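You operate a simulated robot arm through the tools that you are given. There is no shell and no other tool.

You run a simulated robot arm. Do the job below in one go: nothing can be reset, and whatever is moved stays where it is left.

Task
Put things in order on the middle table. At the end: the wide green ring is on the thin blue plate; the yellow-banded slotted holder from the middle table stands where the wide green ring stood; the short green-banded bolt stands on top of the brown small carton (marked "Pins"); the grey rag from the middle table is in the blue bin; whatever was shut is shut again. Leave all else as you found it, and nothing knocked over.

The check looks at the end state, three seconds after you hand in, the way a careful person would. Anything else that was tipped, shoved, dropped, spilled or broken makes it a failure.

Robot
A 6-joint arm with a two-finger gripper, fixed in place. Base frame: the origin is at the foot of the arm, x ahead of it, y to its left, z up; the work surface is at about z = 0.8. Lengths are in m, angles in rad, forces in N, time in s.
With the tool pointing down near the work surface it reaches from about 0.1 to 0.7 m from the base axis. Its first joint turns from -1.152 to 1.152 rad. Payload 2.45 kg.
The tool frame sits at the grasp point between the pads (the TCP): z along the fingers, y along the line on which they close. The tips reach 0.03 m beyond it. The gripper opens to 0.106 m. The gripper's body begins 0.079 m behind the TCP.
Orientation is that of the tool frame in the base frame, as a unit quaternion [x, y, z, w]. With the fingers straight down and closing along the base's y, the tool's x points along the base's -x, its y along +y and its z along -z.

Tools
- The arm moves only by the tool move_arm. Its argument "commands" is a list of rows, each a list of 3 entries, a list of its own where there are three numbers: the turn, a rotation vector about the tool's x, y, z in rad, then the shift along the tool's x, y, z in m, then the finger opening in m, from 0 to 0.106. In form: [[[rx, ry, rz], [dx, dy, dz], grip], ...]. A call has 1 to 20 rows; each row is the pose to reach, as a shift and turn from the pose commanded when the call began, along the tool's axes at that moment. A row lasts 0.2 s, in which the tool goes at most 0.05 m and 0.15 rad; a call with a longer step from one row to the next is refused whole, and so is a gripper value outside its range. A pose out of reach is approached as far as the arm can. The call stops where the force on the tool passes 40 N (or 10 N more than at its start, if that is more) or the arm is blocked; 0.2 s more then pass. Each finger travels about 0.153 m/s and halts on what it meets, pressing with about 42 N; the grip force reading is that of the motor and also rises with nothing between the fingers. The clock runs only during rows and for 0.2 s after the last one: add rows that repeat a pose to give the fingers time. It gives the time, the measured TCP pose, the force on the tool (base axes), the opening and the grip force at its end, in the units of the frame above (readings bear some noise), with the torque about the TCP (base axes, N m) and any sound that the robot's microphone picked up.
- Cameras (640 x 400 px; columns grow to the right, rows downward): "scene" is fixed at [0.0743, 0.4364, 1.3991]; the picture's right is [-0.53, -0.85, 0.00], its down [-0.52, 0.33, -0.79] and it looks along [0.67, -0.42, -0.62] (base axes); focal length 311 px, centre (320, 200). "wrist" rides on the gripper at [0.076, -0.002, -0.106] in the tool frame; the picture's right is [0.02, 1.00, 0.00], its down [-0.78, 0.02, -0.62] and it looks along [-0.62, 0.01, 0.78] (tool axes); focal length 247 px, centre (320, 200). There is no depth. A picture from a camera that has moved, and an enlarged one, comes with that camera's place and axes in the base frame and with its lens.
- capture(camera): a new picture of that camera. No time passes.
- zoom(camera, box): a new picture of the part [left, top, right, bottom] of that camera's present view, enlarged. No time passes.
- job_done(): hands the job in; it is judged then, once.

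Places have to be worked out from the pictures, the camera data and where the tool is seen. Open the gripper and draw the arm clear of the work before you hand the job in, unless the task says otherwise.

The tools are called after "Request:" as a command line: name --argument value ..., lists and objects as JSON in quotes. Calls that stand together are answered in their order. move_arm: Moves the arm, as the interface text tells. Its arguments: {"type":"object","properties":{"commands":{"type":"array","items":{"type":"array"}}},"required":["commands"]} The other tools are called the same way: capture (camera) takes a picture; zoom (camera, box) takes an enlarged picture of a part of a camera's view; job_done () hands the job in.

At the start:

```text
t: 0.0
position: [0.4021, 0.1024, 1.1704]
tcp_rot: [0.001, 1.0, 0.0, 0.0]
force: [0.0, 0.3, 0.2]
wrist_torque: [0.0, 0.06, 0.02]
finger_gap: 0.1061
grasp_force: 0.0
```

scene: 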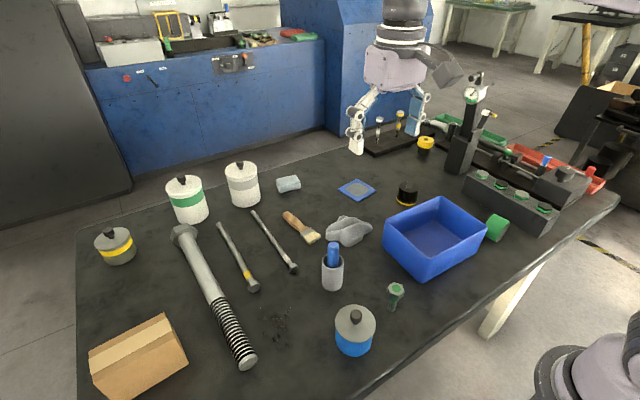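
wrist: 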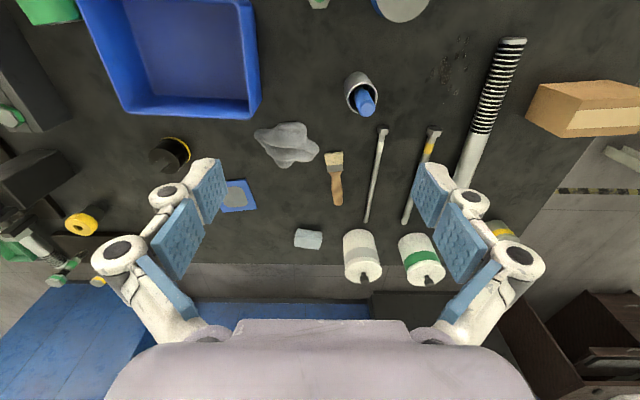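

I'll first look more closely at the scene to identify the objects before moving.

Request:
zoom --camera "scene" --box '[320, 80, 480, 180]'

Request:
zoom --camera "scene" --box '[440, 80, 640, 240]'

Request:
zoom --camera "scene" --box '[320, 160, 520, 320]'

Request:
zoom --camera "scene" --box '[80, 160, 320, 390]'

Request:
zoom --camera "scene" --box '[80, 0, 330, 150]'

Request:
zoom --camera "wrist" --box '[0, 60, 160, 300]'

```text
4.00 times, centred on (400, 130) of scene
camera zoom: at [0.0743, 0.4364, 1.3991], right [-0.53, -0.85, 0.0], down [-0.52, 0.33, -0.79], along [0.67, -0.42, -0.62], focal length 1245 px, centre (0, 480)
```

zoom: 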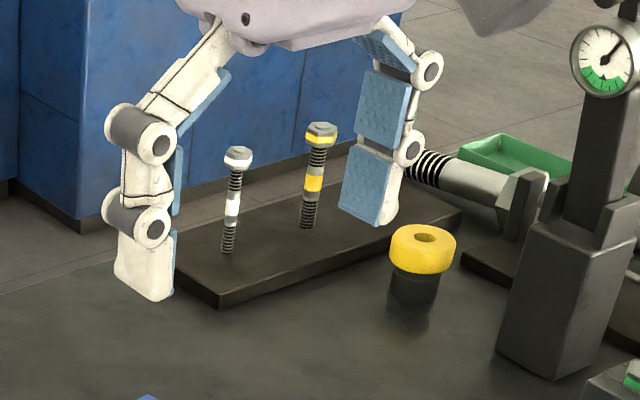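

```text
2.50 times, centred on (540, 160) of scene
camera zoom: at [0.0743, 0.4364, 1.3991], right [-0.53, -0.85, 0.0], down [-0.52, 0.33, -0.79], along [0.67, -0.42, -0.62], focal length 778 px, centre (-230, 300)
```

zoom: 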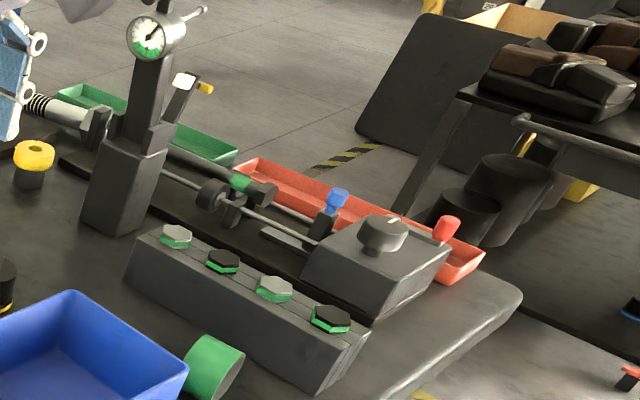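

```text
2.50 times, centred on (420, 240) of scene
camera zoom: at [0.0743, 0.4364, 1.3991], right [-0.53, -0.85, 0.0], down [-0.52, 0.33, -0.79], along [0.67, -0.42, -0.62], focal length 778 px, centre (70, 100)
```

zoom: 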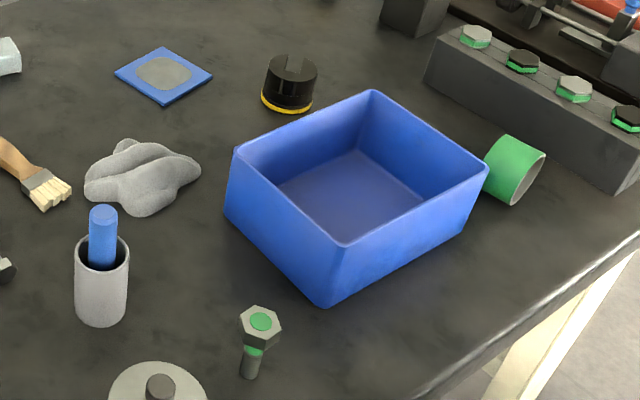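

```text
1.74 times, centred on (200, 275) of scene
camera zoom: at [0.0743, 0.4364, 1.3991], right [-0.53, -0.85, 0.0], down [-0.52, 0.33, -0.79], along [0.67, -0.42, -0.62], focal length 541 px, centre (529, 70)
```

zoom: 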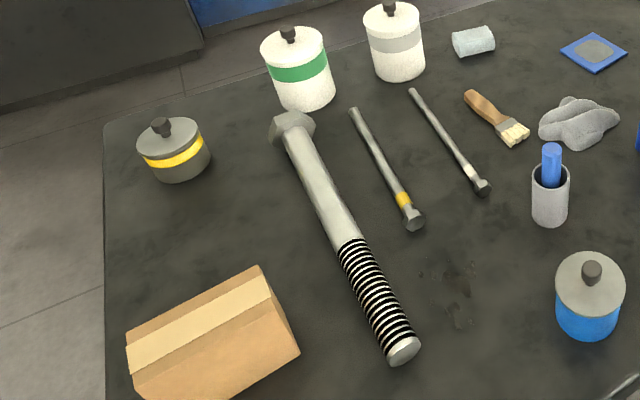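

```text
2.56 times, centred on (205, 75) of scene
camera zoom: at [0.0743, 0.4364, 1.3991], right [-0.53, -0.85, 0.0], down [-0.52, 0.33, -0.79], along [0.67, -0.42, -0.62], focal length 797 px, centre (614, 520)
```

zoom: 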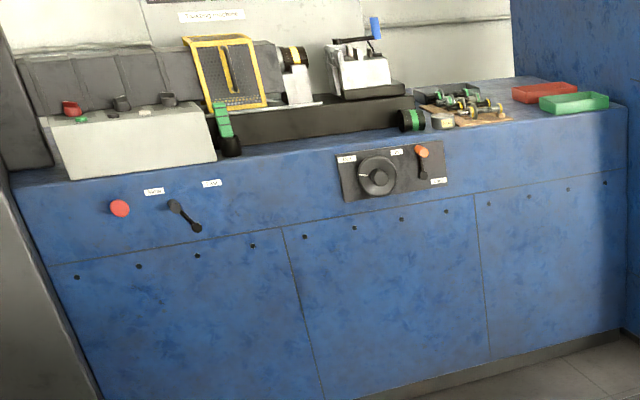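

```text
1.67 times, centred on (80, 180) of wrist
camera zoom: at [0.3247, 0.1013, 1.2774], right [-0.02, 1.0, 0.0], down [0.78, 0.02, 0.62], along [0.62, 0.01, -0.78], focal length 412 px, centre (720, 233)
```

zoom: 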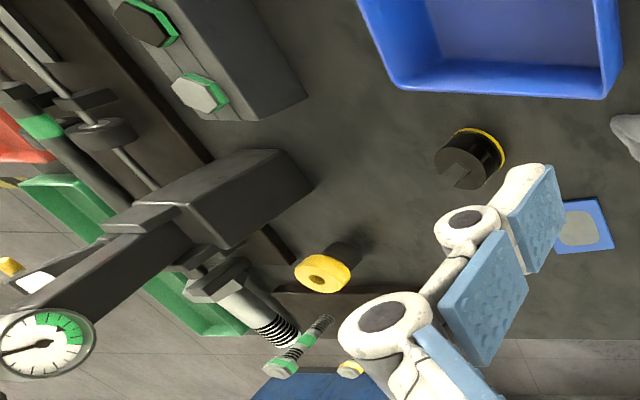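

The current views show plate, ring, holder, bolt, rag and bin; the "Pins" carton needs to be confirmed. I'll zoom in on the cardboard box and other regions.

Request:
zoom --camera "wrist" --box '[500, 50, 640, 150]'

Request:
zoom --camera "wrist" --box '[500, 180, 640, 400]'

Request:
zoom --camera "wrist" --box '[60, 0, 420, 220]'

Request:
zoom --camera "scene" --box '[540, 0, 640, 120]'

Request:
zoom --camera "scene" --box '[540, 220, 640, 400]'

Request:
zoom --camera "scene" --box '[60, 280, 220, 400]'

```text
4.00 times, centred on (570, 100) of wrist
camera zoom: at [0.3247, 0.1013, 1.2774], right [-0.02, 1.0, 0.0], down [0.78, 0.02, 0.62], along [0.62, 0.01, -0.78], focal length 988 px, centre (-680, 600)
```

zoom: 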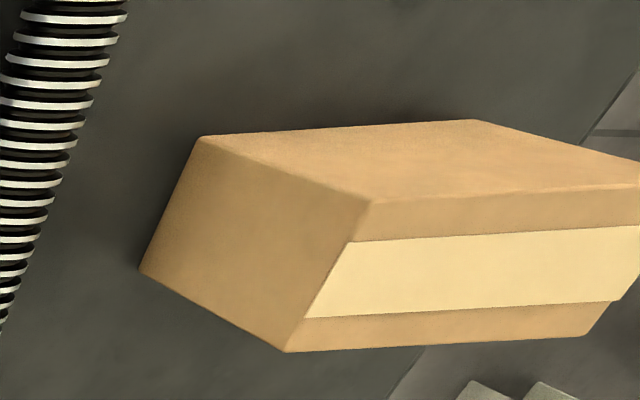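

```text
1.82 times, centred on (570, 290) of wrist
camera zoom: at [0.3247, 0.1013, 1.2774], right [-0.02, 1.0, 0.0], down [0.78, 0.02, 0.62], along [0.62, 0.01, -0.78], focal length 449 px, centre (-134, 36)
```

zoom: 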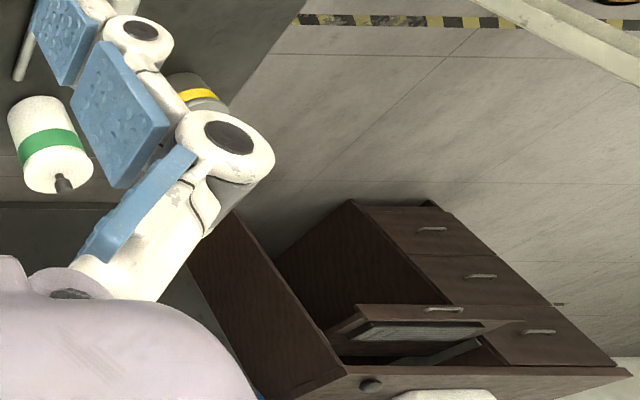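

```text
1.78 times, centred on (240, 110) of wrist
camera zoom: at [0.3247, 0.1013, 1.2774], right [-0.02, 1.0, 0.0], down [0.78, 0.02, 0.62], along [0.62, 0.01, -0.78], focal length 439 px, centre (462, 360)
```

zoom: 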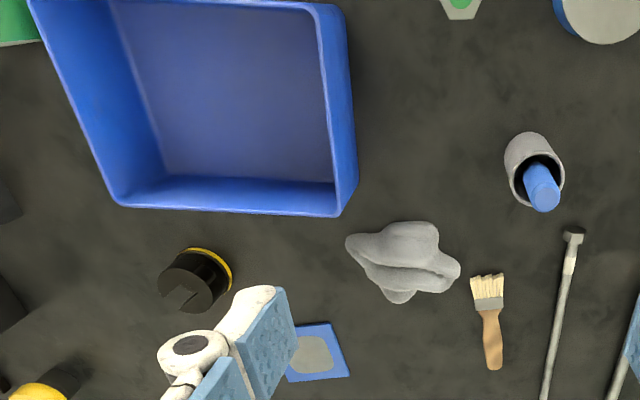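

```text
3.33 times, centred on (590, 60) of scene
camera zoom: at [0.0743, 0.4364, 1.3991], right [-0.53, -0.85, 0.0], down [-0.52, 0.33, -0.79], along [0.67, -0.42, -0.62], focal length 1037 px, centre (-580, 667)
```

zoom: 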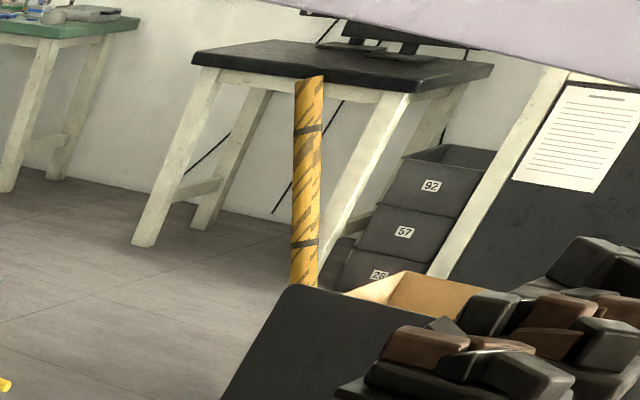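

```text
2.22 times, centred on (590, 310) of scene
camera zoom: at [0.0743, 0.4364, 1.3991], right [-0.53, -0.85, 0.0], down [-0.52, 0.33, -0.79], along [0.67, -0.42, -0.62], focal length 692 px, centre (-280, -44)
```

zoom: 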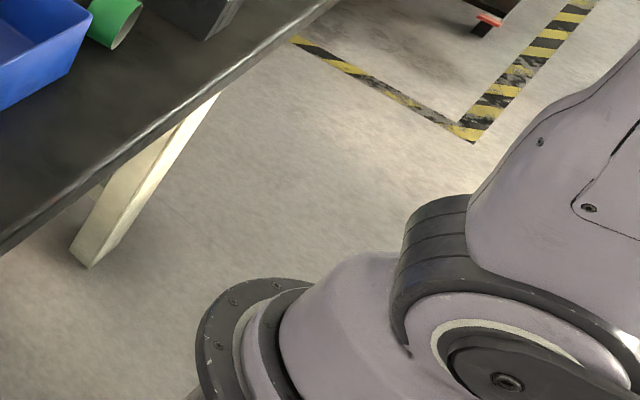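

```text
3.33 times, centred on (140, 340) of scene
camera zoom: at [0.0743, 0.4364, 1.3991], right [-0.53, -0.85, 0.0], down [-0.52, 0.33, -0.79], along [0.67, -0.42, -0.62], focal length 1037 px, centre (920, -267)
```

zoom: 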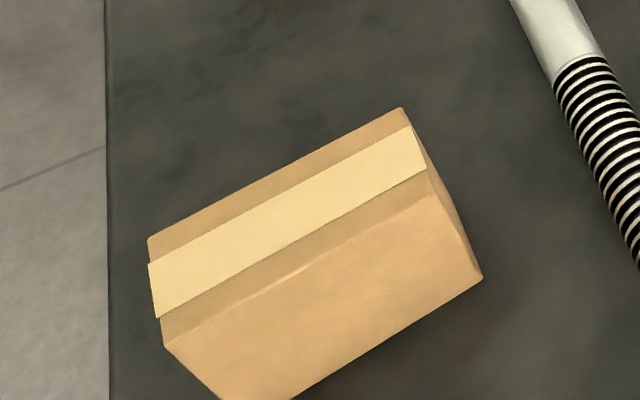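

The carton's visible faces carry no mark so far. I'll swing the arm to the left, high above the table, to look at the carton's other sides.

Request:
move_arm --commands '[[[0, 0, 0], [0, 0.04, 0], 0.106], [[0, 0, 0], [0, 0.08, 0], 0.106], [[0, 0, 0], [0, 0.12, 0], 0.106], [[0, 0, 0], [0, 0.16, 0], 0.106], [[0, 0, 0], [0, 0.2, 0], 0.106], [[0, 0, 0], [0, 0.24, 0], 0.106], [[0, 0, 0], [0, 0.28, 0], 0.106], [[0, 0, 0], [0, 0.32, 0], 0.106], [[0, 0, 0], [0, 0.36, 0], 0.106], [[0, 0, 0], [0, 0.36, 0], 0.106]]'

Request:
capture --camera "wrist"

Request:
capture --camera "scene"

```text
t: 2.2
position: [0.3865, 0.4471, 1.1574]
tcp_rot: [0.0, 1.0, 0.0, 0.0]
force: [-0.9, -0.4, 0.3]
wrist_torque: [0.03, -0.03, -0.02]
finger_gap: 0.1063
grasp_force: 0.1
out of reach, approached as far as the arm can: row 9, 10
```

```text
taken
camera wrist: at [0.3106, 0.4463, 1.2638], right [-0.02, 1.0, 0.0], down [0.78, 0.02, 0.62], along [0.62, 0.01, -0.78], focal length 247 px, centre (320, 200)
```

wrist: 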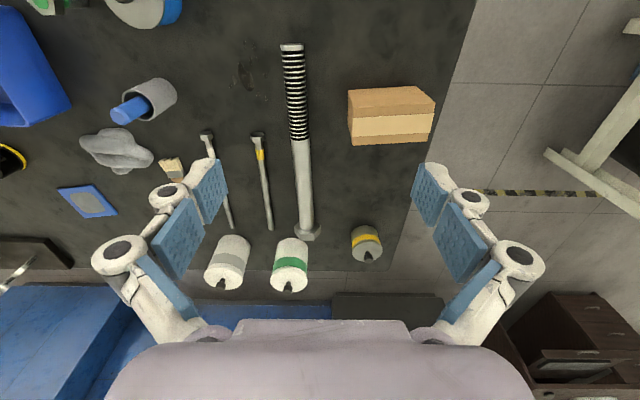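

```text
taken
```

scene: 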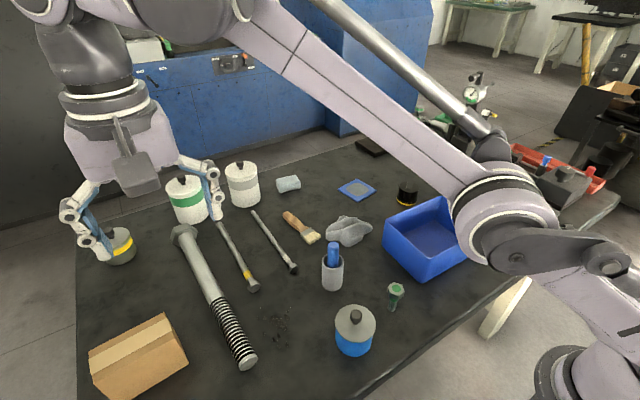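

I'll zoom on the carton from here to get its geometry and look for markings.

Request:
zoom --camera "wrist" --box '[320, 60, 460, 160]'

Request:
zoom --camera "wrist" --box '[0, 60, 300, 260]'

```text
4.00 times, centred on (390, 110) of wrist
camera zoom: at [0.3106, 0.4463, 1.2638], right [-0.02, 1.0, 0.0], down [0.78, 0.02, 0.62], along [0.62, 0.01, -0.78], focal length 988 px, centre (40, 560)
```

zoom: 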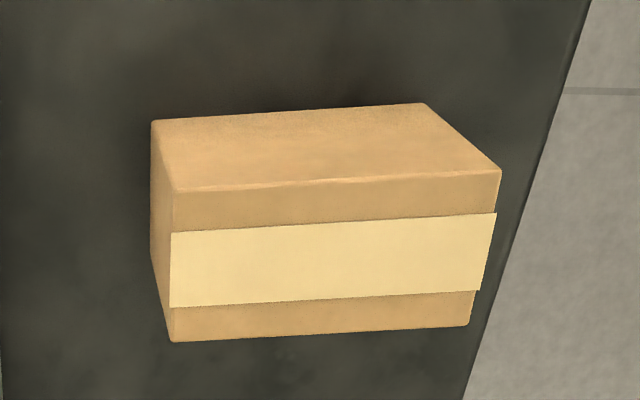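

```text
2.00 times, centred on (150, 160) of wrist
camera zoom: at [0.3106, 0.4463, 1.2638], right [-0.02, 1.0, 0.0], down [0.78, 0.02, 0.62], along [0.62, 0.01, -0.78], focal length 494 px, centre (660, 280)
```

zoom: 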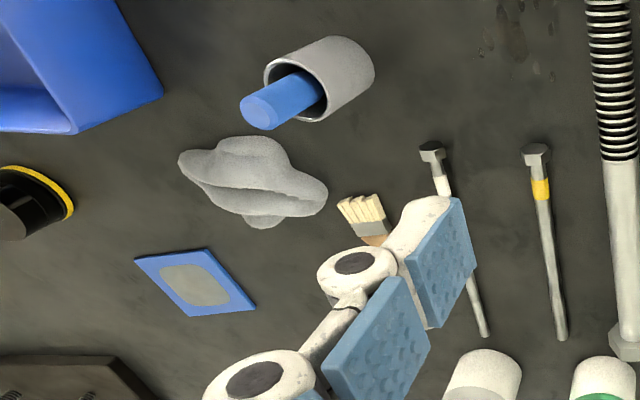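

The carton measures about 0.12 × 0.06 m with its top at z≈0.89, centred near (0.455, 0.56), and the faces seen are unmarked. I'll move to the far side and turn the wrist camera to look at its hidden +x face.

Request:
move_arm --commands '[[[0, 0, -0.131], [-0.0148, -0.0177, 0.0142], 0.106], [[0, 0, -0.262], [-0.0297, -0.0353, 0.0283], 0.106], [[0, 0, -0.393], [-0.0445, -0.053, 0.0425], 0.106], [[0, 0, -0.524], [-0.0593, -0.0707, 0.0567], 0.106], [[0, 0, -0.655], [-0.0742, -0.0883, 0.0708], 0.106], [[0, 0, -0.786], [-0.089, -0.106, 0.085], 0.106], [[0, 0, -0.917], [-0.1038, -0.1237, 0.0992], 0.106], [[0, 0, -1.048], [-0.1187, -0.1413, 0.1133], 0.106], [[0, 0, -1.179], [-0.1335, -0.159, 0.1275], 0.106], [[0, 0, -1.31], [-0.1483, -0.1767, 0.1417], 0.106], [[0, 0, -1.441], [-0.1632, -0.1943, 0.1558], 0.106], [[0, 0, -1.571], [-0.178, -0.212, 0.17], 0.106]]'

Request:
capture --camera "wrist"

Request:
capture --camera "scene"

```text
t: 4.8
position: [0.5674, 0.2358, 0.9873]
tcp_rot: [0.709, -0.706, 0.0, 0.0]
force: [-0.4, -0.6, 0.0]
wrist_torque: [0.0, 0.0, -0.01]
finger_gap: 0.106
grasp_force: 0.0
```

```text
taken
camera wrist: at [0.568, 0.1587, 1.0935], right [-1.0, -0.02, 0.0], down [-0.02, 0.78, 0.62], along [-0.01, 0.62, -0.78], focal length 247 px, centre (320, 200)
```

wrist: 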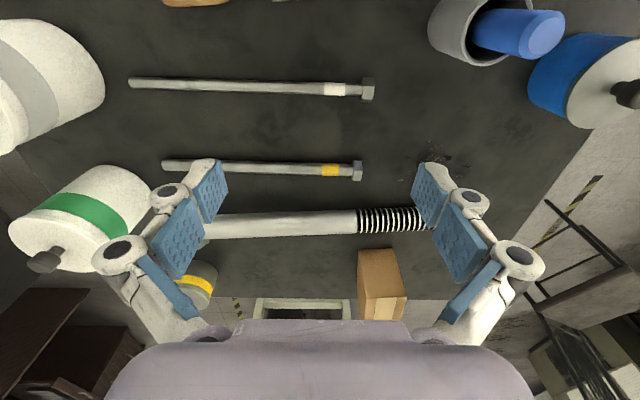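

```text
taken
```

scene: 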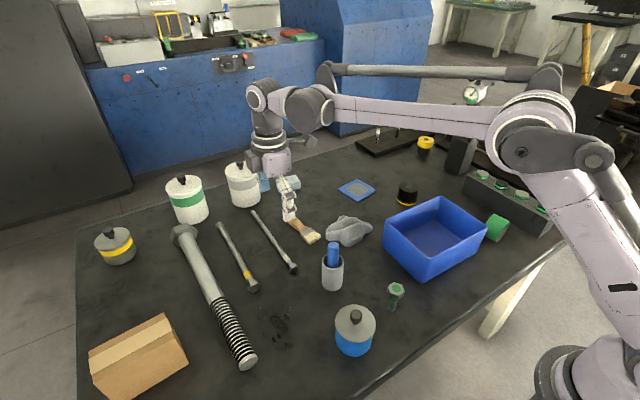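

From this side the carton's +x face becomes partly visible; I'll zoom on it.

Request:
zoom --camera "wrist" --box '[330, 230, 430, 330]'

Request:
zoom --camera "wrist" --box '[420, 0, 640, 140]'

```text
4.00 times, centred on (380, 280) of wrist
camera zoom: at [0.568, 0.1587, 1.0935], right [-1.0, -0.02, 0.0], down [-0.02, 0.78, 0.62], along [-0.01, 0.62, -0.78], focal length 988 px, centre (80, -120)
```

zoom: 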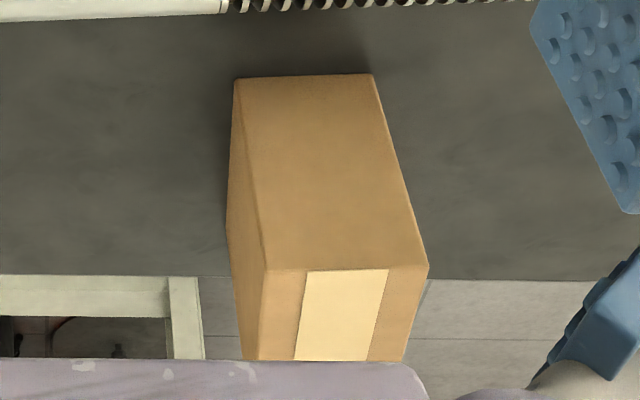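

```text
2.86 times, centred on (530, 70) of wrist
camera zoom: at [0.568, 0.1587, 1.0935], right [-1.0, -0.02, 0.0], down [-0.02, 0.78, 0.62], along [-0.01, 0.62, -0.78], focal length 706 px, centre (-280, 571)
```

zoom: 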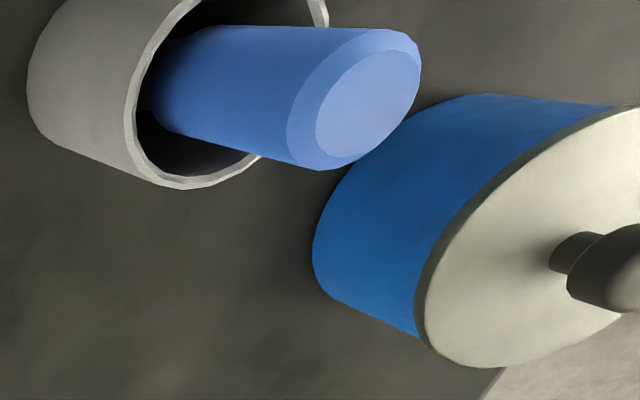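

The +x face also looks plain; I'll bring the arm back toward the middle with the camera facing +x first, then look at the right half of the table.

Request:
move_arm --commands '[[[0, 0, 0.131], [0.0197, 0.0139, -0.0053], 0.106], [[0, 0, 0.262], [0.0393, 0.0278, -0.0105], 0.106], [[0, 0, 0.393], [0.059, 0.0418, -0.0158], 0.106], [[0, 0, 0.524], [0.0787, 0.0557, -0.021], 0.106], [[0, 0, 0.655], [0.0983, 0.0696, -0.0263], 0.106], [[0, 0, 0.786], [0.118, 0.0835, -0.0315], 0.106], [[0, 0, 0.917], [0.1377, 0.0974, -0.0368], 0.106], [[0, 0, 1.048], [0.1573, 0.1113, -0.042], 0.106], [[0, 0, 1.179], [0.177, 0.1253, -0.0473], 0.106], [[0, 0, 1.31], [0.1967, 0.1392, -0.0525], 0.106], [[0, 0, 1.441], [0.2163, 0.1531, -0.0578], 0.106], [[0, 0, 1.571], [0.236, 0.167, -0.063], 0.106]]'

Request:
capture --camera "wrist"

Request:
capture --camera "scene"

```text
t: 7.4
position: [0.3982, -0.0012, 1.0508]
tcp_rot: [0.002, 1.0, 0.0, 0.0]
force: [1.1, -0.2, 1.1]
wrist_torque: [-0.01, -0.01, -0.02]
finger_gap: 0.1061
grasp_force: 0.0
```

```text
taken
camera wrist: at [0.3221, -0.0021, 1.1571], right [-0.02, 1.0, 0.0], down [0.78, 0.01, 0.62], along [0.62, 0.01, -0.78], focal length 247 px, centre (320, 200)
```

wrist: 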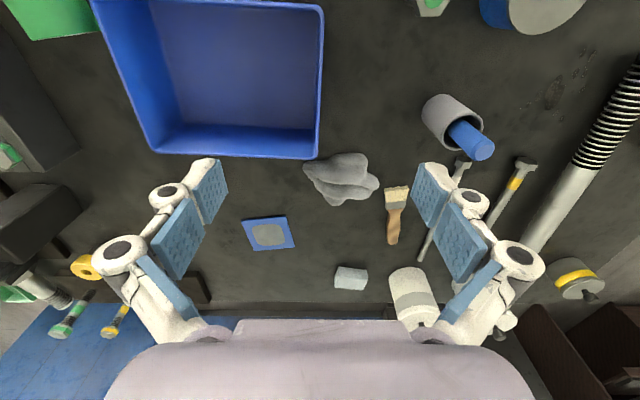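

```text
taken
```

scene: 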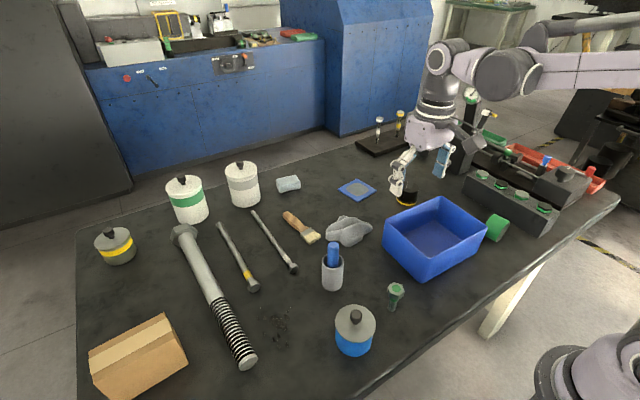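

Plate centre computes to about (0.695, -0.10). Now I'll yaw the camera toward -y to examine the ring, block and right side of the table.

Request:
move_arm --commands '[[[0, 0, 0.131], [0, -0.004, 0], 0.106], [[0, 0, 0.262], [0, -0.008, 0], 0.106], [[0, 0, 0.393], [0, -0.012, 0], 0.106], [[0, 0, 0.524], [0, -0.016, 0], 0.106], [[0, 0, 0.655], [0, -0.02, 0], 0.106], [[0, 0, 0.786], [0, -0.025, 0], 0.106], [[0, 0, 0.917], [0, -0.03, 0], 0.106], [[0, 0, 1.048], [0, -0.035, 0], 0.106], [[0, 0, 1.179], [0, -0.04, 0], 0.106], [[0, 0, 1.31], [0, -0.045, 0], 0.106], [[0, 0, 1.441], [0, -0.048, 0], 0.106], [[0, 0, 1.571], [0, -0.05, 0], 0.106]]'

Request:
capture --camera "wrist"

Request:
zoom --camera "wrist" --box '[160, 0, 480, 200]'

```text
t: 10.0
position: [0.3996, -0.0507, 1.0489]
tcp_rot: [0.708, 0.706, 0.0, 0.0]
force: [-0.2, -0.3, -0.4]
wrist_torque: [-0.03, 0.03, 0.02]
finger_gap: 0.1061
grasp_force: 0.0
```

```text
taken
camera wrist: at [0.3972, 0.0258, 1.1558], right [1.0, 0.02, 0.0], down [0.01, -0.78, 0.62], along [0.01, -0.62, -0.78], focal length 247 px, centre (320, 200)
```

wrist: 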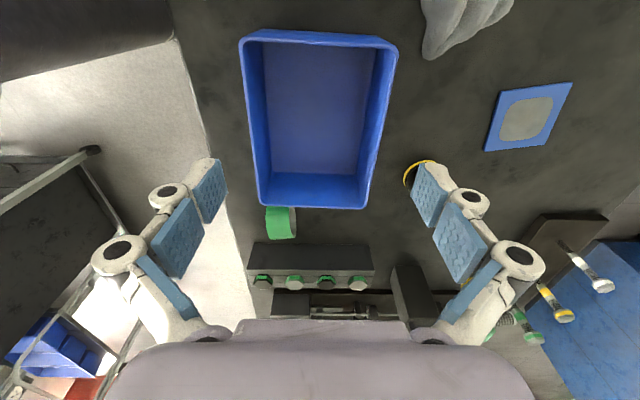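

```text
2.00 times, centred on (320, 100) of wrist
camera zoom: at [0.3972, 0.0258, 1.1558], right [1.0, 0.02, 0.0], down [0.01, -0.78, 0.62], along [0.01, -0.62, -0.78], focal length 494 px, centre (320, 400)
```

zoom: 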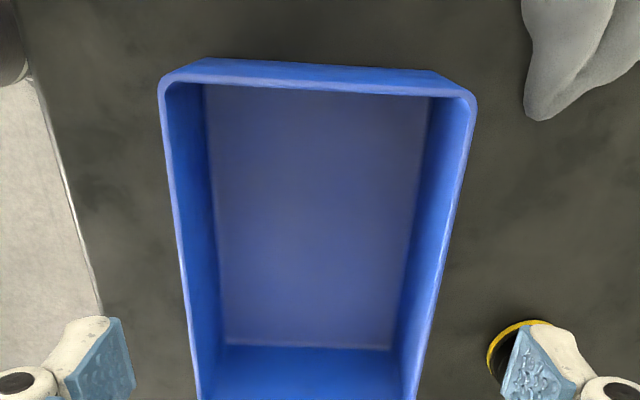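

I'll move closer to the ring for a better view of its pose.

Request:
move_arm --commands '[[[0, 0, 0], [-0.035, -0.013, 0.0], 0.106], [[0, 0, 0], [-0.07, -0.026, 0.0], 0.106], [[0, 0, 0], [-0.105, -0.04, 0.02], 0.106], [[0, 0, 0], [-0.105, -0.04, 0.04], 0.106], [[0, 0, 0], [-0.105, -0.04, 0.04], 0.106]]'

Request:
capture --camera "wrist"

Request:
zoom --camera "wrist" --box '[220, 150, 420, 320]'

Request:
zoom --camera "scene" --box '[440, 180, 560, 260]'

```text
t: 11.2
position: [0.359, -0.157, 1.0087]
tcp_rot: [0.708, 0.707, 0.0, 0.0]
force: [1.0, 0.0, 0.0]
wrist_torque: [0.02, 0.01, -0.02]
finger_gap: 0.106
grasp_force: 0.1
```

```text
taken
camera wrist: at [0.3569, -0.08, 1.1156], right [1.0, 0.02, 0.0], down [0.02, -0.78, 0.62], along [0.01, -0.62, -0.78], focal length 247 px, centre (320, 200)
```

wrist: 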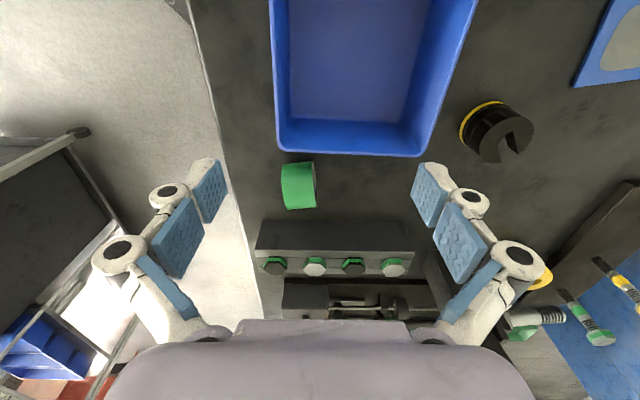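

```text
2.35 times, centred on (320, 235) of wrist
camera zoom: at [0.3569, -0.08, 1.1156], right [1.0, 0.02, 0.0], down [0.02, -0.78, 0.62], along [0.01, -0.62, -0.78], focal length 581 px, centre (320, 118)
```

zoom: 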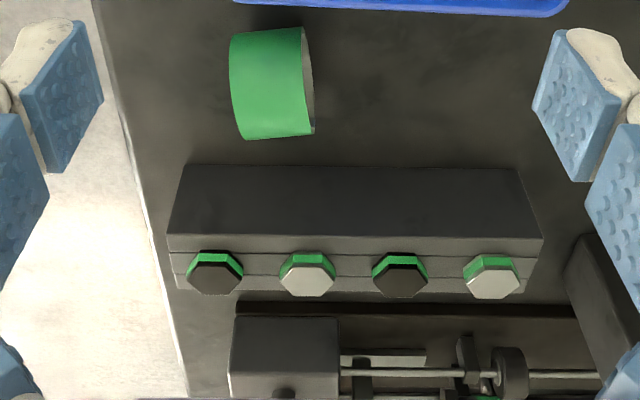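

```text
5.00 times, centred on (500, 220) of scene
camera zoom: at [0.0743, 0.4364, 1.3991], right [-0.53, -0.85, 0.0], down [-0.52, 0.33, -0.79], along [0.67, -0.42, -0.62], focal length 1556 px, centre (-580, 100)
```

zoom: 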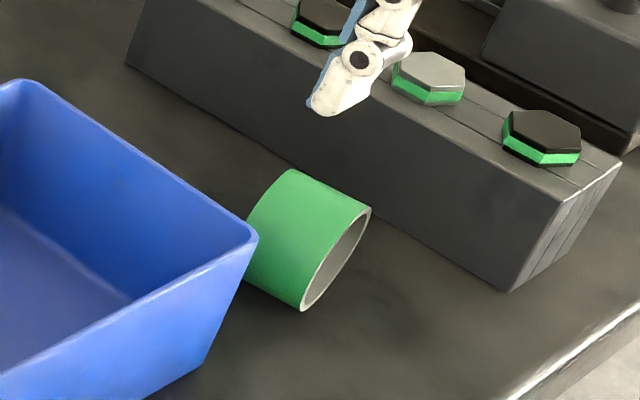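

The ring lies on its side with its axis roughly along x (about 9° yawed), centre near (0.335, -0.28, 0.833), radius about 0.033. The gap to the bin is about 5 cm and to the block about 6 cm. I'll bring the tool back to the standard yaw plus 9° above the ring.

Request:
move_arm --commands '[[[0, 0, -0.144], [-0.009, 0, -0.001], 0.106], [[0, 0, -0.288], [-0.018, 0, -0.002], 0.106], [[0, 0, -0.432], [-0.027, 0, -0.003], 0.106], [[0, 0, -0.576], [-0.036, 0, -0.004], 0.106], [[0, 0, -0.72], [-0.045, 0, -0.005], 0.106], [[0, 0, -0.864], [-0.055, 0, -0.006], 0.106], [[0, 0, -1.008], [-0.065, 0, -0.007], 0.106], [[0, 0, -1.152], [-0.075, 0, -0.008], 0.106], [[0, 0, -1.296], [-0.085, 0, -0.009], 0.106], [[0, 0, -1.44], [-0.095, 0, -0.01], 0.106], [[0, 0, -1.584], [-0.105, 0, -0.01], 0.106], [[0, 0, -1.728], [-0.115, 0, -0.01], 0.106]]'

Request:
capture --camera "wrist"

Request:
capture --camera "scene"

```text
t: 13.8
position: [0.3581, -0.2717, 1.0198]
tcp_rot: [-0.079, 0.997, 0.001, 0.0]
force: [0.2, -0.5, -0.2]
wrist_torque: [0.0, 0.01, 0.02]
finger_gap: 0.1057
grasp_force: 0.0
```

```text
taken
camera wrist: at [0.2834, -0.2845, 1.1255], right [-0.18, 0.98, 0.0], down [0.77, 0.14, 0.62], along [0.61, 0.11, -0.78], focal length 247 px, centre (320, 200)
```

wrist: 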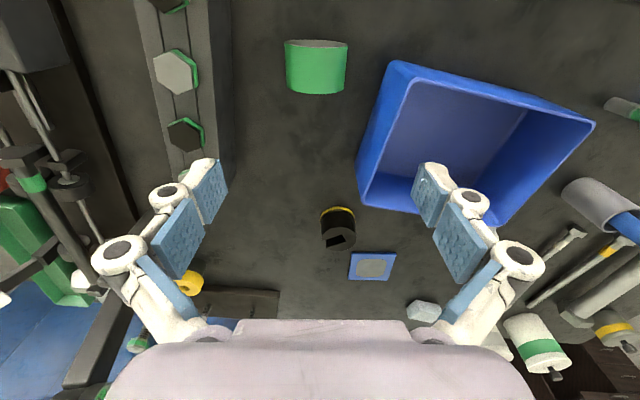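

```text
taken
```

scene: 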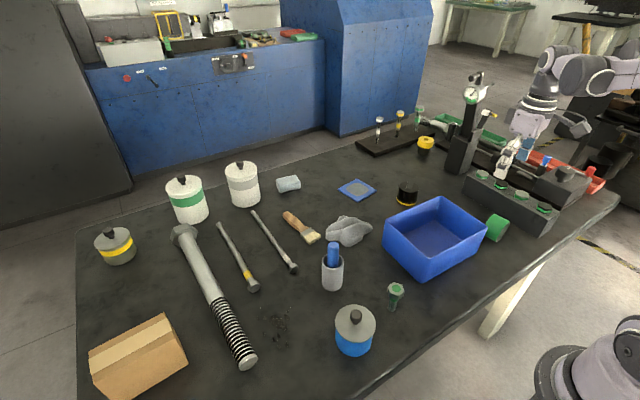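

The ring is aligned with the tool now; its centre is about (0.334, -0.279, 0.833). I'll tilt the fingers 45° toward the base (so the ring can later be set flat with an outward tilt) and hover above it.

Request:
move_arm --commands '[[[0, 0.131, 0], [0.002, -0.0006, 0.0], 0.1], [[0, 0.262, 0], [0.004, -0.0012, 0.0], 0.095], [[0, 0.393, 0], [0.006, -0.0018, 0.01], 0.09], [[0, 0.524, 0], [0.008, -0.0024, 0.02], 0.09], [[0, 0.655, 0], [0.01, -0.003, 0.04], 0.09], [[0, 0.785, 0], [0.0117, -0.0035, 0.06], 0.09], [[0, 0.785, 0], [0.0117, -0.0035, 0.06], 0.09]]'

Request:
capture --camera "wrist"

Request:
capture --camera "scene"

```text
t: 15.4
position: [0.3394, -0.295, 0.9793]
tcp_rot: [-0.08, 0.951, -0.039, -0.297]
force: [-1.1, 0.0, -0.6]
wrist_torque: [-0.01, -0.01, -0.01]
finger_gap: 0.0899
grasp_force: 0.2
out of reach, approached as far as the arm can: row 5, 6, 7
```

```text
taken
camera wrist: at [0.3366, -0.2928, 1.1103], right [-0.19, 0.98, -0.01], down [0.98, 0.19, 0.06], along [0.06, 0.0, -1.0], focal length 247 px, centre (320, 200)
```

wrist: 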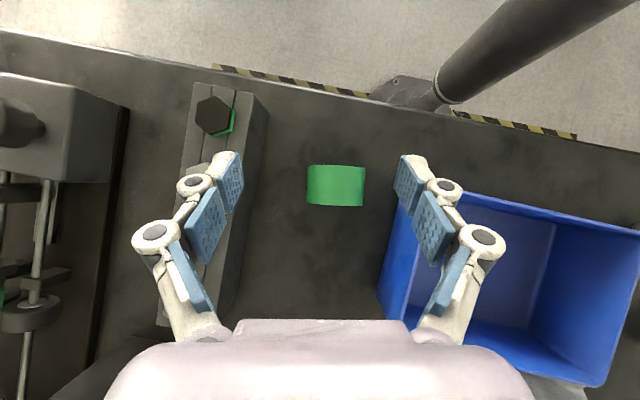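

```text
taken
```

scene: 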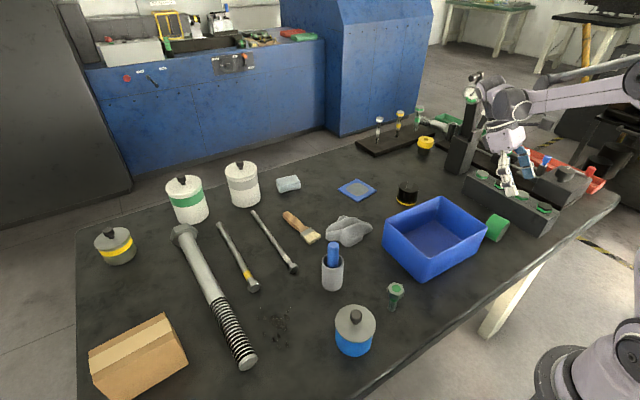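

The wrist limits the inward tilt to about 35°, which is enough (the remaining rotation can be made up with a ~50° outward tilt). I'll line up above the ring at z≈0.905 with fingers at 0.086.

Request:
move_arm --commands '[[[0, 0, 0], [0.002, 0.018, -0.001], 0.086], [[0, 0, 0], [-0.022, 0.0191, 0.028], 0.086], [[0, 0, 0], [-0.0476, 0.0191, 0.0568], 0.086], [[0, 0, 0], [-0.0476, 0.0191, 0.0568], 0.086]]'

Request:
capture --camera "wrist"

Request:
zoom --camera "scene" --box '[420, 140, 580, 260]'

```text
t: 16.4
position: [0.3416, -0.279, 0.9048]
tcp_rot: [-0.081, 0.952, -0.041, -0.293]
force: [-0.1, 0.5, 0.5]
wrist_torque: [-0.03, -0.01, 0.01]
finger_gap: 0.086
grasp_force: 0.0
```

```text
taken
camera wrist: at [0.3378, -0.2768, 1.0357], right [-0.2, 0.98, -0.02], down [0.98, 0.2, 0.07], along [0.07, 0.0, -1.0], focal length 247 px, centre (320, 200)
```

wrist: 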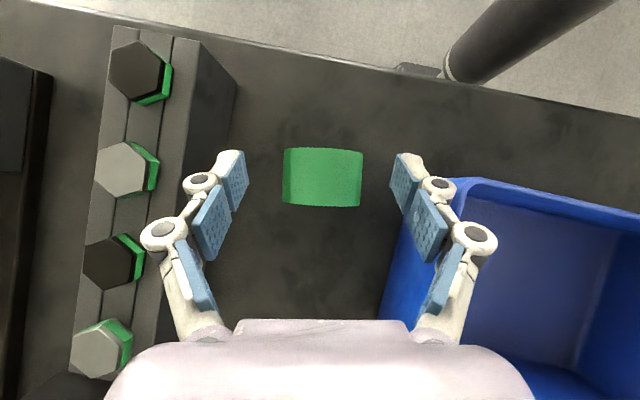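

```text
3.33 times, centred on (500, 200) of scene
camera zoom: at [0.0743, 0.4364, 1.3991], right [-0.53, -0.85, 0.0], down [-0.52, 0.33, -0.79], along [0.67, -0.42, -0.62], focal length 1037 px, centre (-280, 200)
```

zoom: 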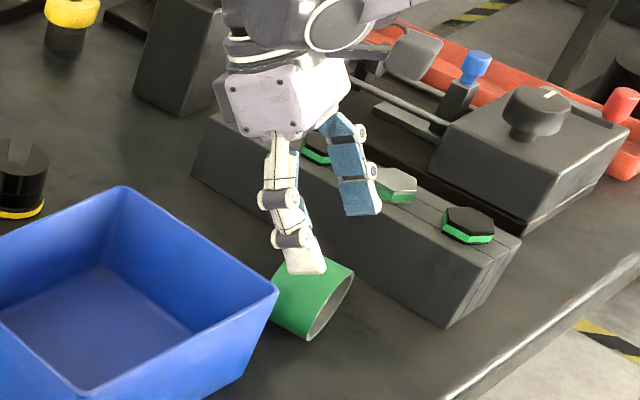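

The ring sits centred between the fingers. I'll descend straight to the grasp height, keeping the fingers open.

Request:
move_arm --commands '[[[0, 0, 0], [-0.0087, 0.0009, 0.0119], 0.086], [[0, 0, 0], [-0.0173, 0.0018, 0.0238], 0.086], [[0, 0, 0], [-0.026, 0.0027, 0.0357], 0.086], [[0, 0, 0], [-0.0346, 0.0036, 0.0476], 0.086]]'

Request:
capture --camera "wrist"

Request:
zoom --camera "scene" --box '[440, 160, 560, 260]'

```text
t: 17.4
position: [0.3409, -0.28, 0.8469]
tcp_rot: [-0.082, 0.952, -0.042, -0.292]
force: [0.3, -0.4, -0.1]
wrist_torque: [-0.03, -0.01, -0.01]
finger_gap: 0.0858
grasp_force: 0.0
out of reach, approached as far as the arm can: row 2, 3, 4
```

```text
taken
camera wrist: at [0.3373, -0.2767, 0.9772], right [-0.2, 0.98, -0.02], down [0.98, 0.2, 0.07], along [0.07, 0.0, -1.0], focal length 247 px, centre (320, 200)
```

wrist: 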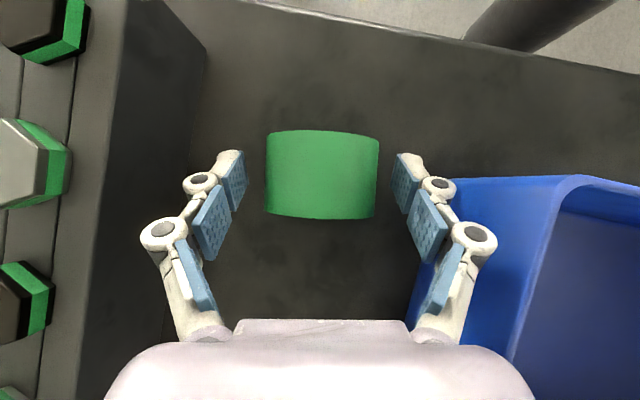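

```text
4.00 times, centred on (500, 210) of scene
camera zoom: at [0.0743, 0.4364, 1.3991], right [-0.53, -0.85, 0.0], down [-0.52, 0.33, -0.79], along [0.67, -0.42, -0.62], focal length 1245 px, centre (-400, 160)
```

zoom: 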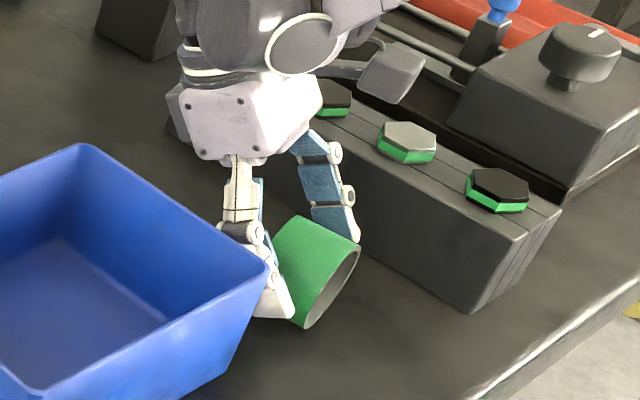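

The ring is between the pads with its axis about 16 mm ahead of the TCP, as planned. I'll close the gripper on it.

Request:
move_arm --commands '[[[0, 0, 0], [0, 0, 0], 0.07], [[0, 0, 0], [0, 0, 0], 0.055], [[0, 0, 0], [0, 0, 0], 0.055], [[0, 0, 0], [0, 0, 0], 0.055]]'

Request:
capture --camera "wrist"

```text
t: 18.4
position: [0.3403, -0.2793, 0.8472]
tcp_rot: [-0.081, 0.952, -0.041, -0.292]
force: [0.1, -0.2, 0.6]
wrist_torque: [0.01, 0.03, -0.02]
finger_gap: 0.0636
grasp_force: 41.9
```

```text
taken
camera wrist: at [0.3374, -0.2766, 0.9774], right [-0.2, 0.98, -0.02], down [0.98, 0.2, 0.07], along [0.07, 0.0, -1.0], focal length 247 px, centre (320, 200)
```

wrist: 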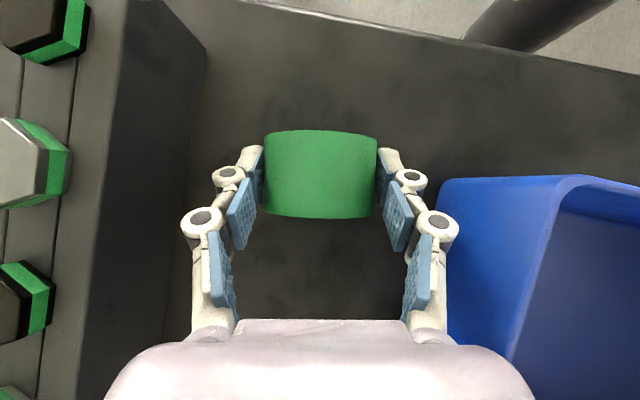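

The ring is held (gap 0.0636 m, full grip force). I'll lift it straight up and rotate the tool back to vertical.

Request:
move_arm --commands '[[[0, 0, 0], [0.0169, -0.0009, -0.0248], 0.055], [[0, -0.1, 0], [0.0395, -0.0021, -0.0578], 0.055], [[0, -0.2, 0], [0.0621, -0.0034, -0.0908], 0.055], [[0, -0.3, 0], [0.079, -0.0043, -0.1156], 0.055], [[0, -0.4, 0], [0.096, -0.0052, -0.1404], 0.055], [[0, -0.5, 0], [0.096, -0.0052, -0.1404], 0.055], [[0, -0.6, 0], [0.096, -0.0052, -0.1404], 0.055]]'

Request:
capture --camera "wrist"

Request:
capture --camera "scene"

```text
t: 20.0
position: [0.3438, -0.2793, 1.0163]
tcp_rot: [-0.089, 0.996, -0.013, -0.002]
force: [0.0, -0.1, -1.7]
wrist_torque: [-0.02, 0.02, 0.0]
finger_gap: 0.0633
grasp_force: 41.4
```

```text
taken
camera wrist: at [0.2676, -0.2912, 1.1234], right [-0.2, 0.98, -0.03], down [0.77, 0.17, 0.61], along [0.61, 0.1, -0.79], focal length 247 px, centre (320, 200)
```

wrist: 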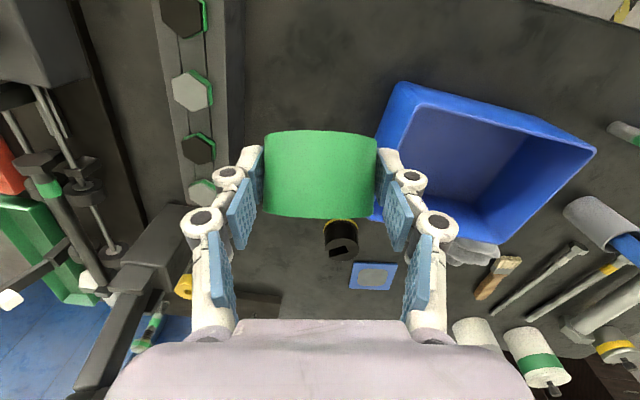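

```text
taken
```

scene: 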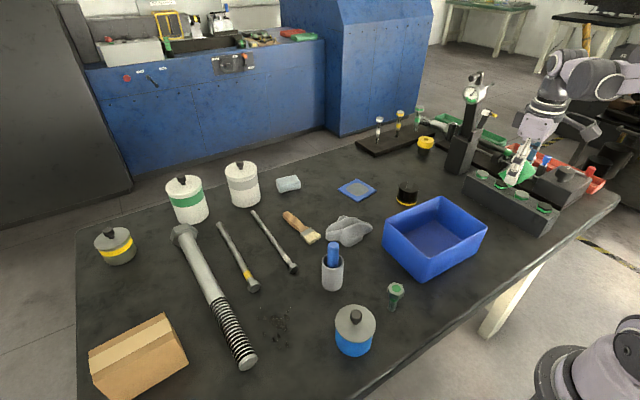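

The ring is securely held and tool is vertical. I'll carry it toward the plate, correcting the small roll and yawing to a near-zero heading.

Request:
move_arm --commands '[[[-0.0036, 0, 0.033], [-0.0393, 0.0117, 0.0017], 0.055], [[-0.0073, 0, 0.066], [-0.0785, 0.0234, 0.0035], 0.055], [[-0.0109, 0, 0.099], [-0.1178, 0.0351, 0.0052], 0.055], [[-0.0146, 0, 0.131], [-0.157, 0.0469, 0.007], 0.055], [[-0.0182, 0, 0.164], [-0.1963, 0.0586, 0.0087], 0.055], [[-0.0219, 0, 0.197], [-0.2355, 0.0703, 0.0105], 0.055], [[-0.0255, 0, 0.23], [-0.2748, 0.082, 0.0122], 0.055], [[-0.0255, 0, 0.23], [-0.2748, 0.082, 0.0122], 0.055]]'

Request:
capture --camera "wrist"

```text
t: 21.8
position: [0.5987, -0.1507, 0.9997]
tcp_rot: [0.027, 1.0, -0.001, -0.004]
force: [-0.4, 0.3, -2.1]
wrist_torque: [0.02, 0.03, -0.01]
finger_gap: 0.0635
grasp_force: 42.0
```

```text
taken
camera wrist: at [0.5226, -0.1478, 1.1056], right [0.03, 1.0, 0.0], down [0.79, -0.02, 0.62], along [0.62, -0.02, -0.79], focal length 247 px, centre (320, 200)
```

wrist: 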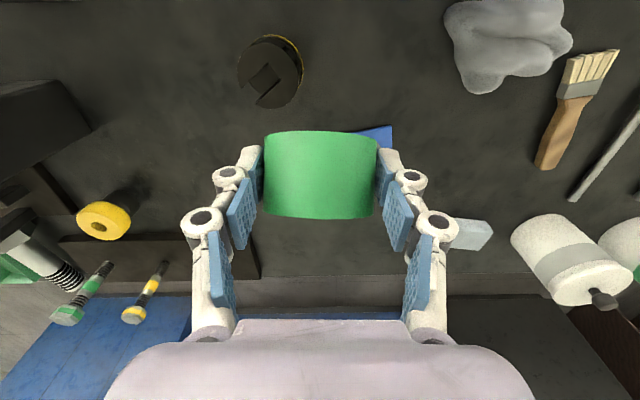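

Ring still firmly held; plate centre estimated at (0.697, -0.100). I'll tilt the tool outward about 53° to make the ring axis vertical while moving above the plate at z≈0.93.

Request:
move_arm --commands '[[[0, -0.133, 0], [-0.012, 0.008, 0.0], 0.055], [[0, -0.266, 0], [-0.024, 0.016, 0.0], 0.055], [[0, -0.399, 0], [-0.036, 0.024, 0.01], 0.055], [[0, -0.532, 0], [-0.048, 0.032, 0.02], 0.055], [[0, -0.665, 0], [-0.06, 0.04, 0.035], 0.055], [[0, -0.798, 0], [-0.072, 0.048, 0.05], 0.055], [[0, -0.93, 0], [-0.083, 0.0564, 0.0692], 0.055], [[0, -0.93, 0], [-0.083, 0.0564, 0.0692], 0.055]]'

Request:
capture --camera "wrist"

Request:
capture --camera "scene"

Request:
zoom --camera "scene" --box '[300, 120, 440, 220]'

```text
t: 23.6
position: [0.6846, -0.098, 0.9297]
tcp_rot: [0.024, 0.895, -0.013, 0.446]
force: [-0.6, 0.0, -2.6]
wrist_torque: [0.0, 0.06, 0.02]
finger_gap: 0.0636
grasp_force: 42.1
```

```text
taken
camera wrist: at [0.553, -0.0929, 0.9326], right [0.04, 1.0, -0.02], down [-0.02, 0.02, 1.0], along [1.0, -0.04, 0.03], focal length 247 px, centre (320, 200)
```

wrist: 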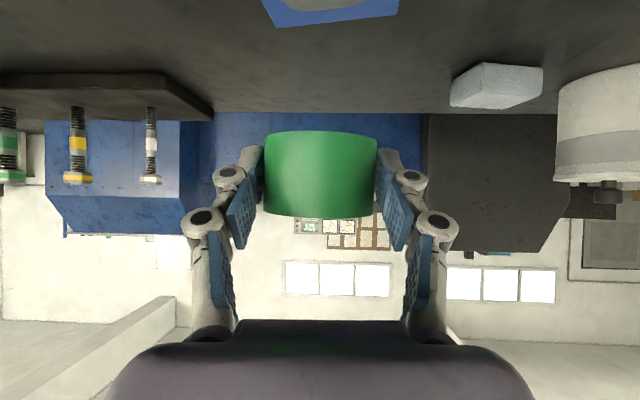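

```text
taken
```

scene: 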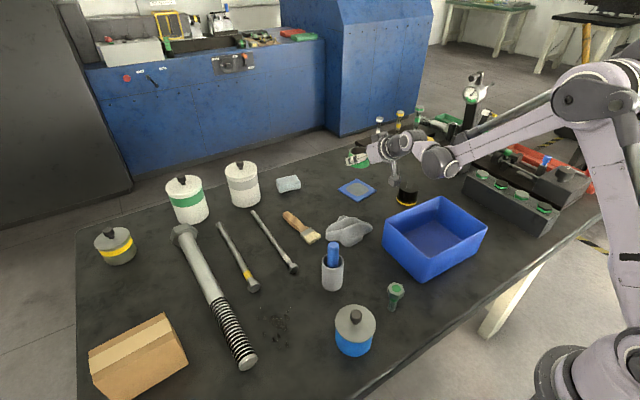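

```text
4.00 times, centred on (370, 170) of scene
camera zoom: at [0.0743, 0.4364, 1.3991], right [-0.53, -0.85, 0.0], down [-0.52, 0.33, -0.79], along [0.67, -0.42, -0.62], focal length 1245 px, centre (120, 320)
```

zoom: 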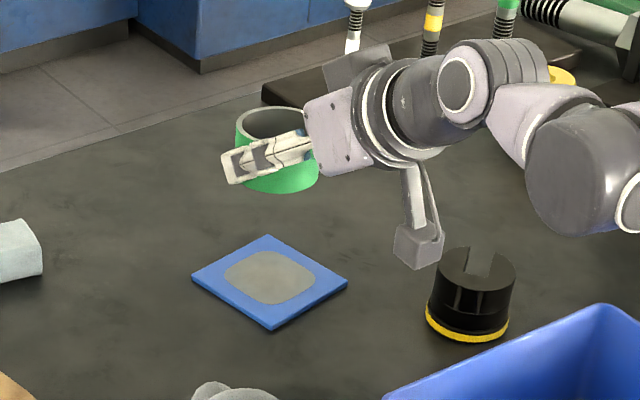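

The ring is now almost upright in the gripper, directly over the plate (ring centre ≈ (0.697, -0.099), plate centre ≈ (0.696, -0.100)). The camera housing will clear the table by about 1 cm, so I'll lower to z≈0.85.

Request:
move_arm --commands '[[[0, 0, 0], [0.021, 0, 0.016], 0.055], [[0, 0, 0], [0.0425, 0.0001, 0.0321], 0.055], [[0, 0, 0], [0.0639, 0.0001, 0.0482], 0.055], [[0, 0, 0], [0.0639, 0.0001, 0.0482], 0.055]]'

Request:
zoom --camera "scene" --box '[300, 120, 440, 220]'

Request:
capture --camera "wrist"

```text
t: 24.6
position: [0.6833, -0.1002, 0.8471]
tcp_rot: [0.023, 0.895, -0.013, 0.446]
force: [-0.3, 0.4, -3.2]
wrist_torque: [-0.01, 0.05, -0.01]
finger_gap: 0.0632
grasp_force: 42.4
```

```text
4.00 times, centred on (370, 170) of scene
camera zoom: at [0.0743, 0.4364, 1.3991], right [-0.53, -0.85, 0.0], down [-0.52, 0.33, -0.79], along [0.67, -0.42, -0.62], focal length 1245 px, centre (120, 320)
```

zoom: 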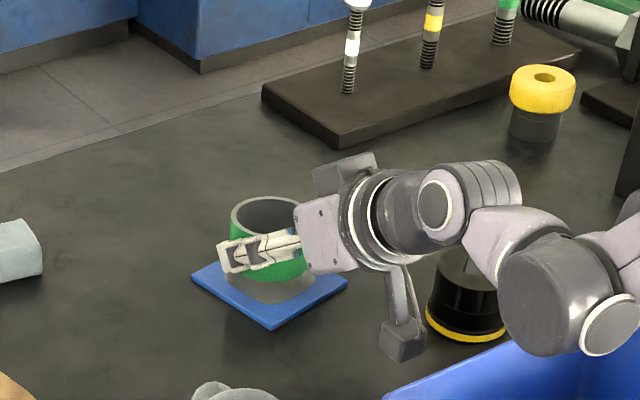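

```text
taken
camera wrist: at [0.5524, -0.0933, 0.852], right [0.04, 1.0, -0.02], down [-0.02, 0.02, 1.0], along [1.0, -0.04, 0.02], focal length 247 px, centre (320, 200)
```

wrist: 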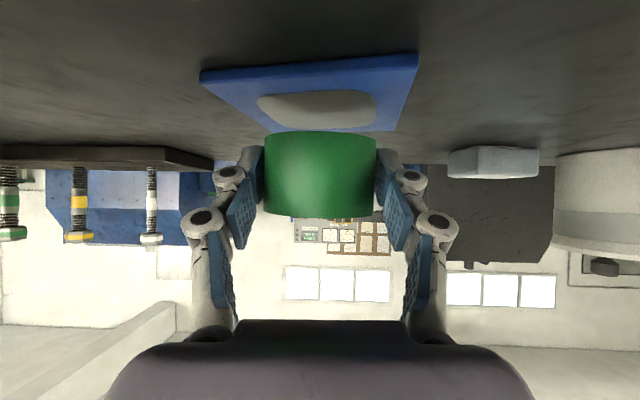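

Before the last centimetre I want to check the arm's wrist links against the bin and holder, so I'll take a wider look.

Request:
capture --camera "scene"

Request:
zoom --camera "scene" --box '[370, 130, 530, 230]'

```text
taken
```

scene: 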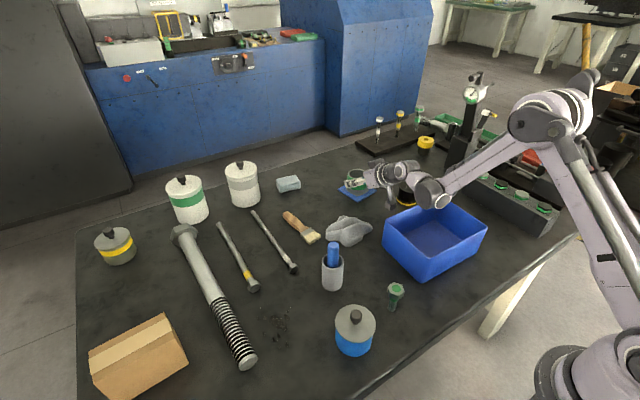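

```text
4.00 times, centred on (450, 180) of scene
camera zoom: at [0.0743, 0.4364, 1.3991], right [-0.53, -0.85, 0.0], down [-0.52, 0.33, -0.79], along [0.67, -0.42, -0.62], focal length 1245 px, centre (-200, 280)
```

zoom: 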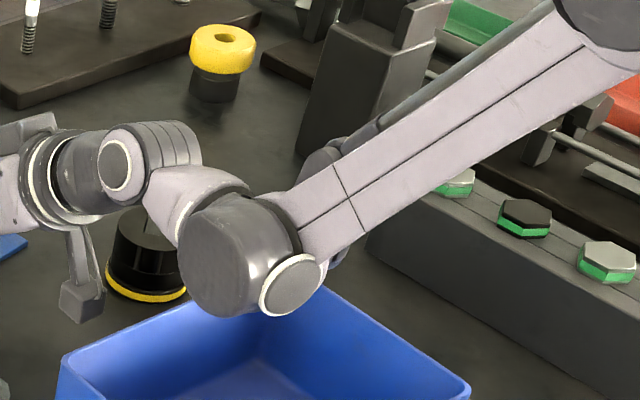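

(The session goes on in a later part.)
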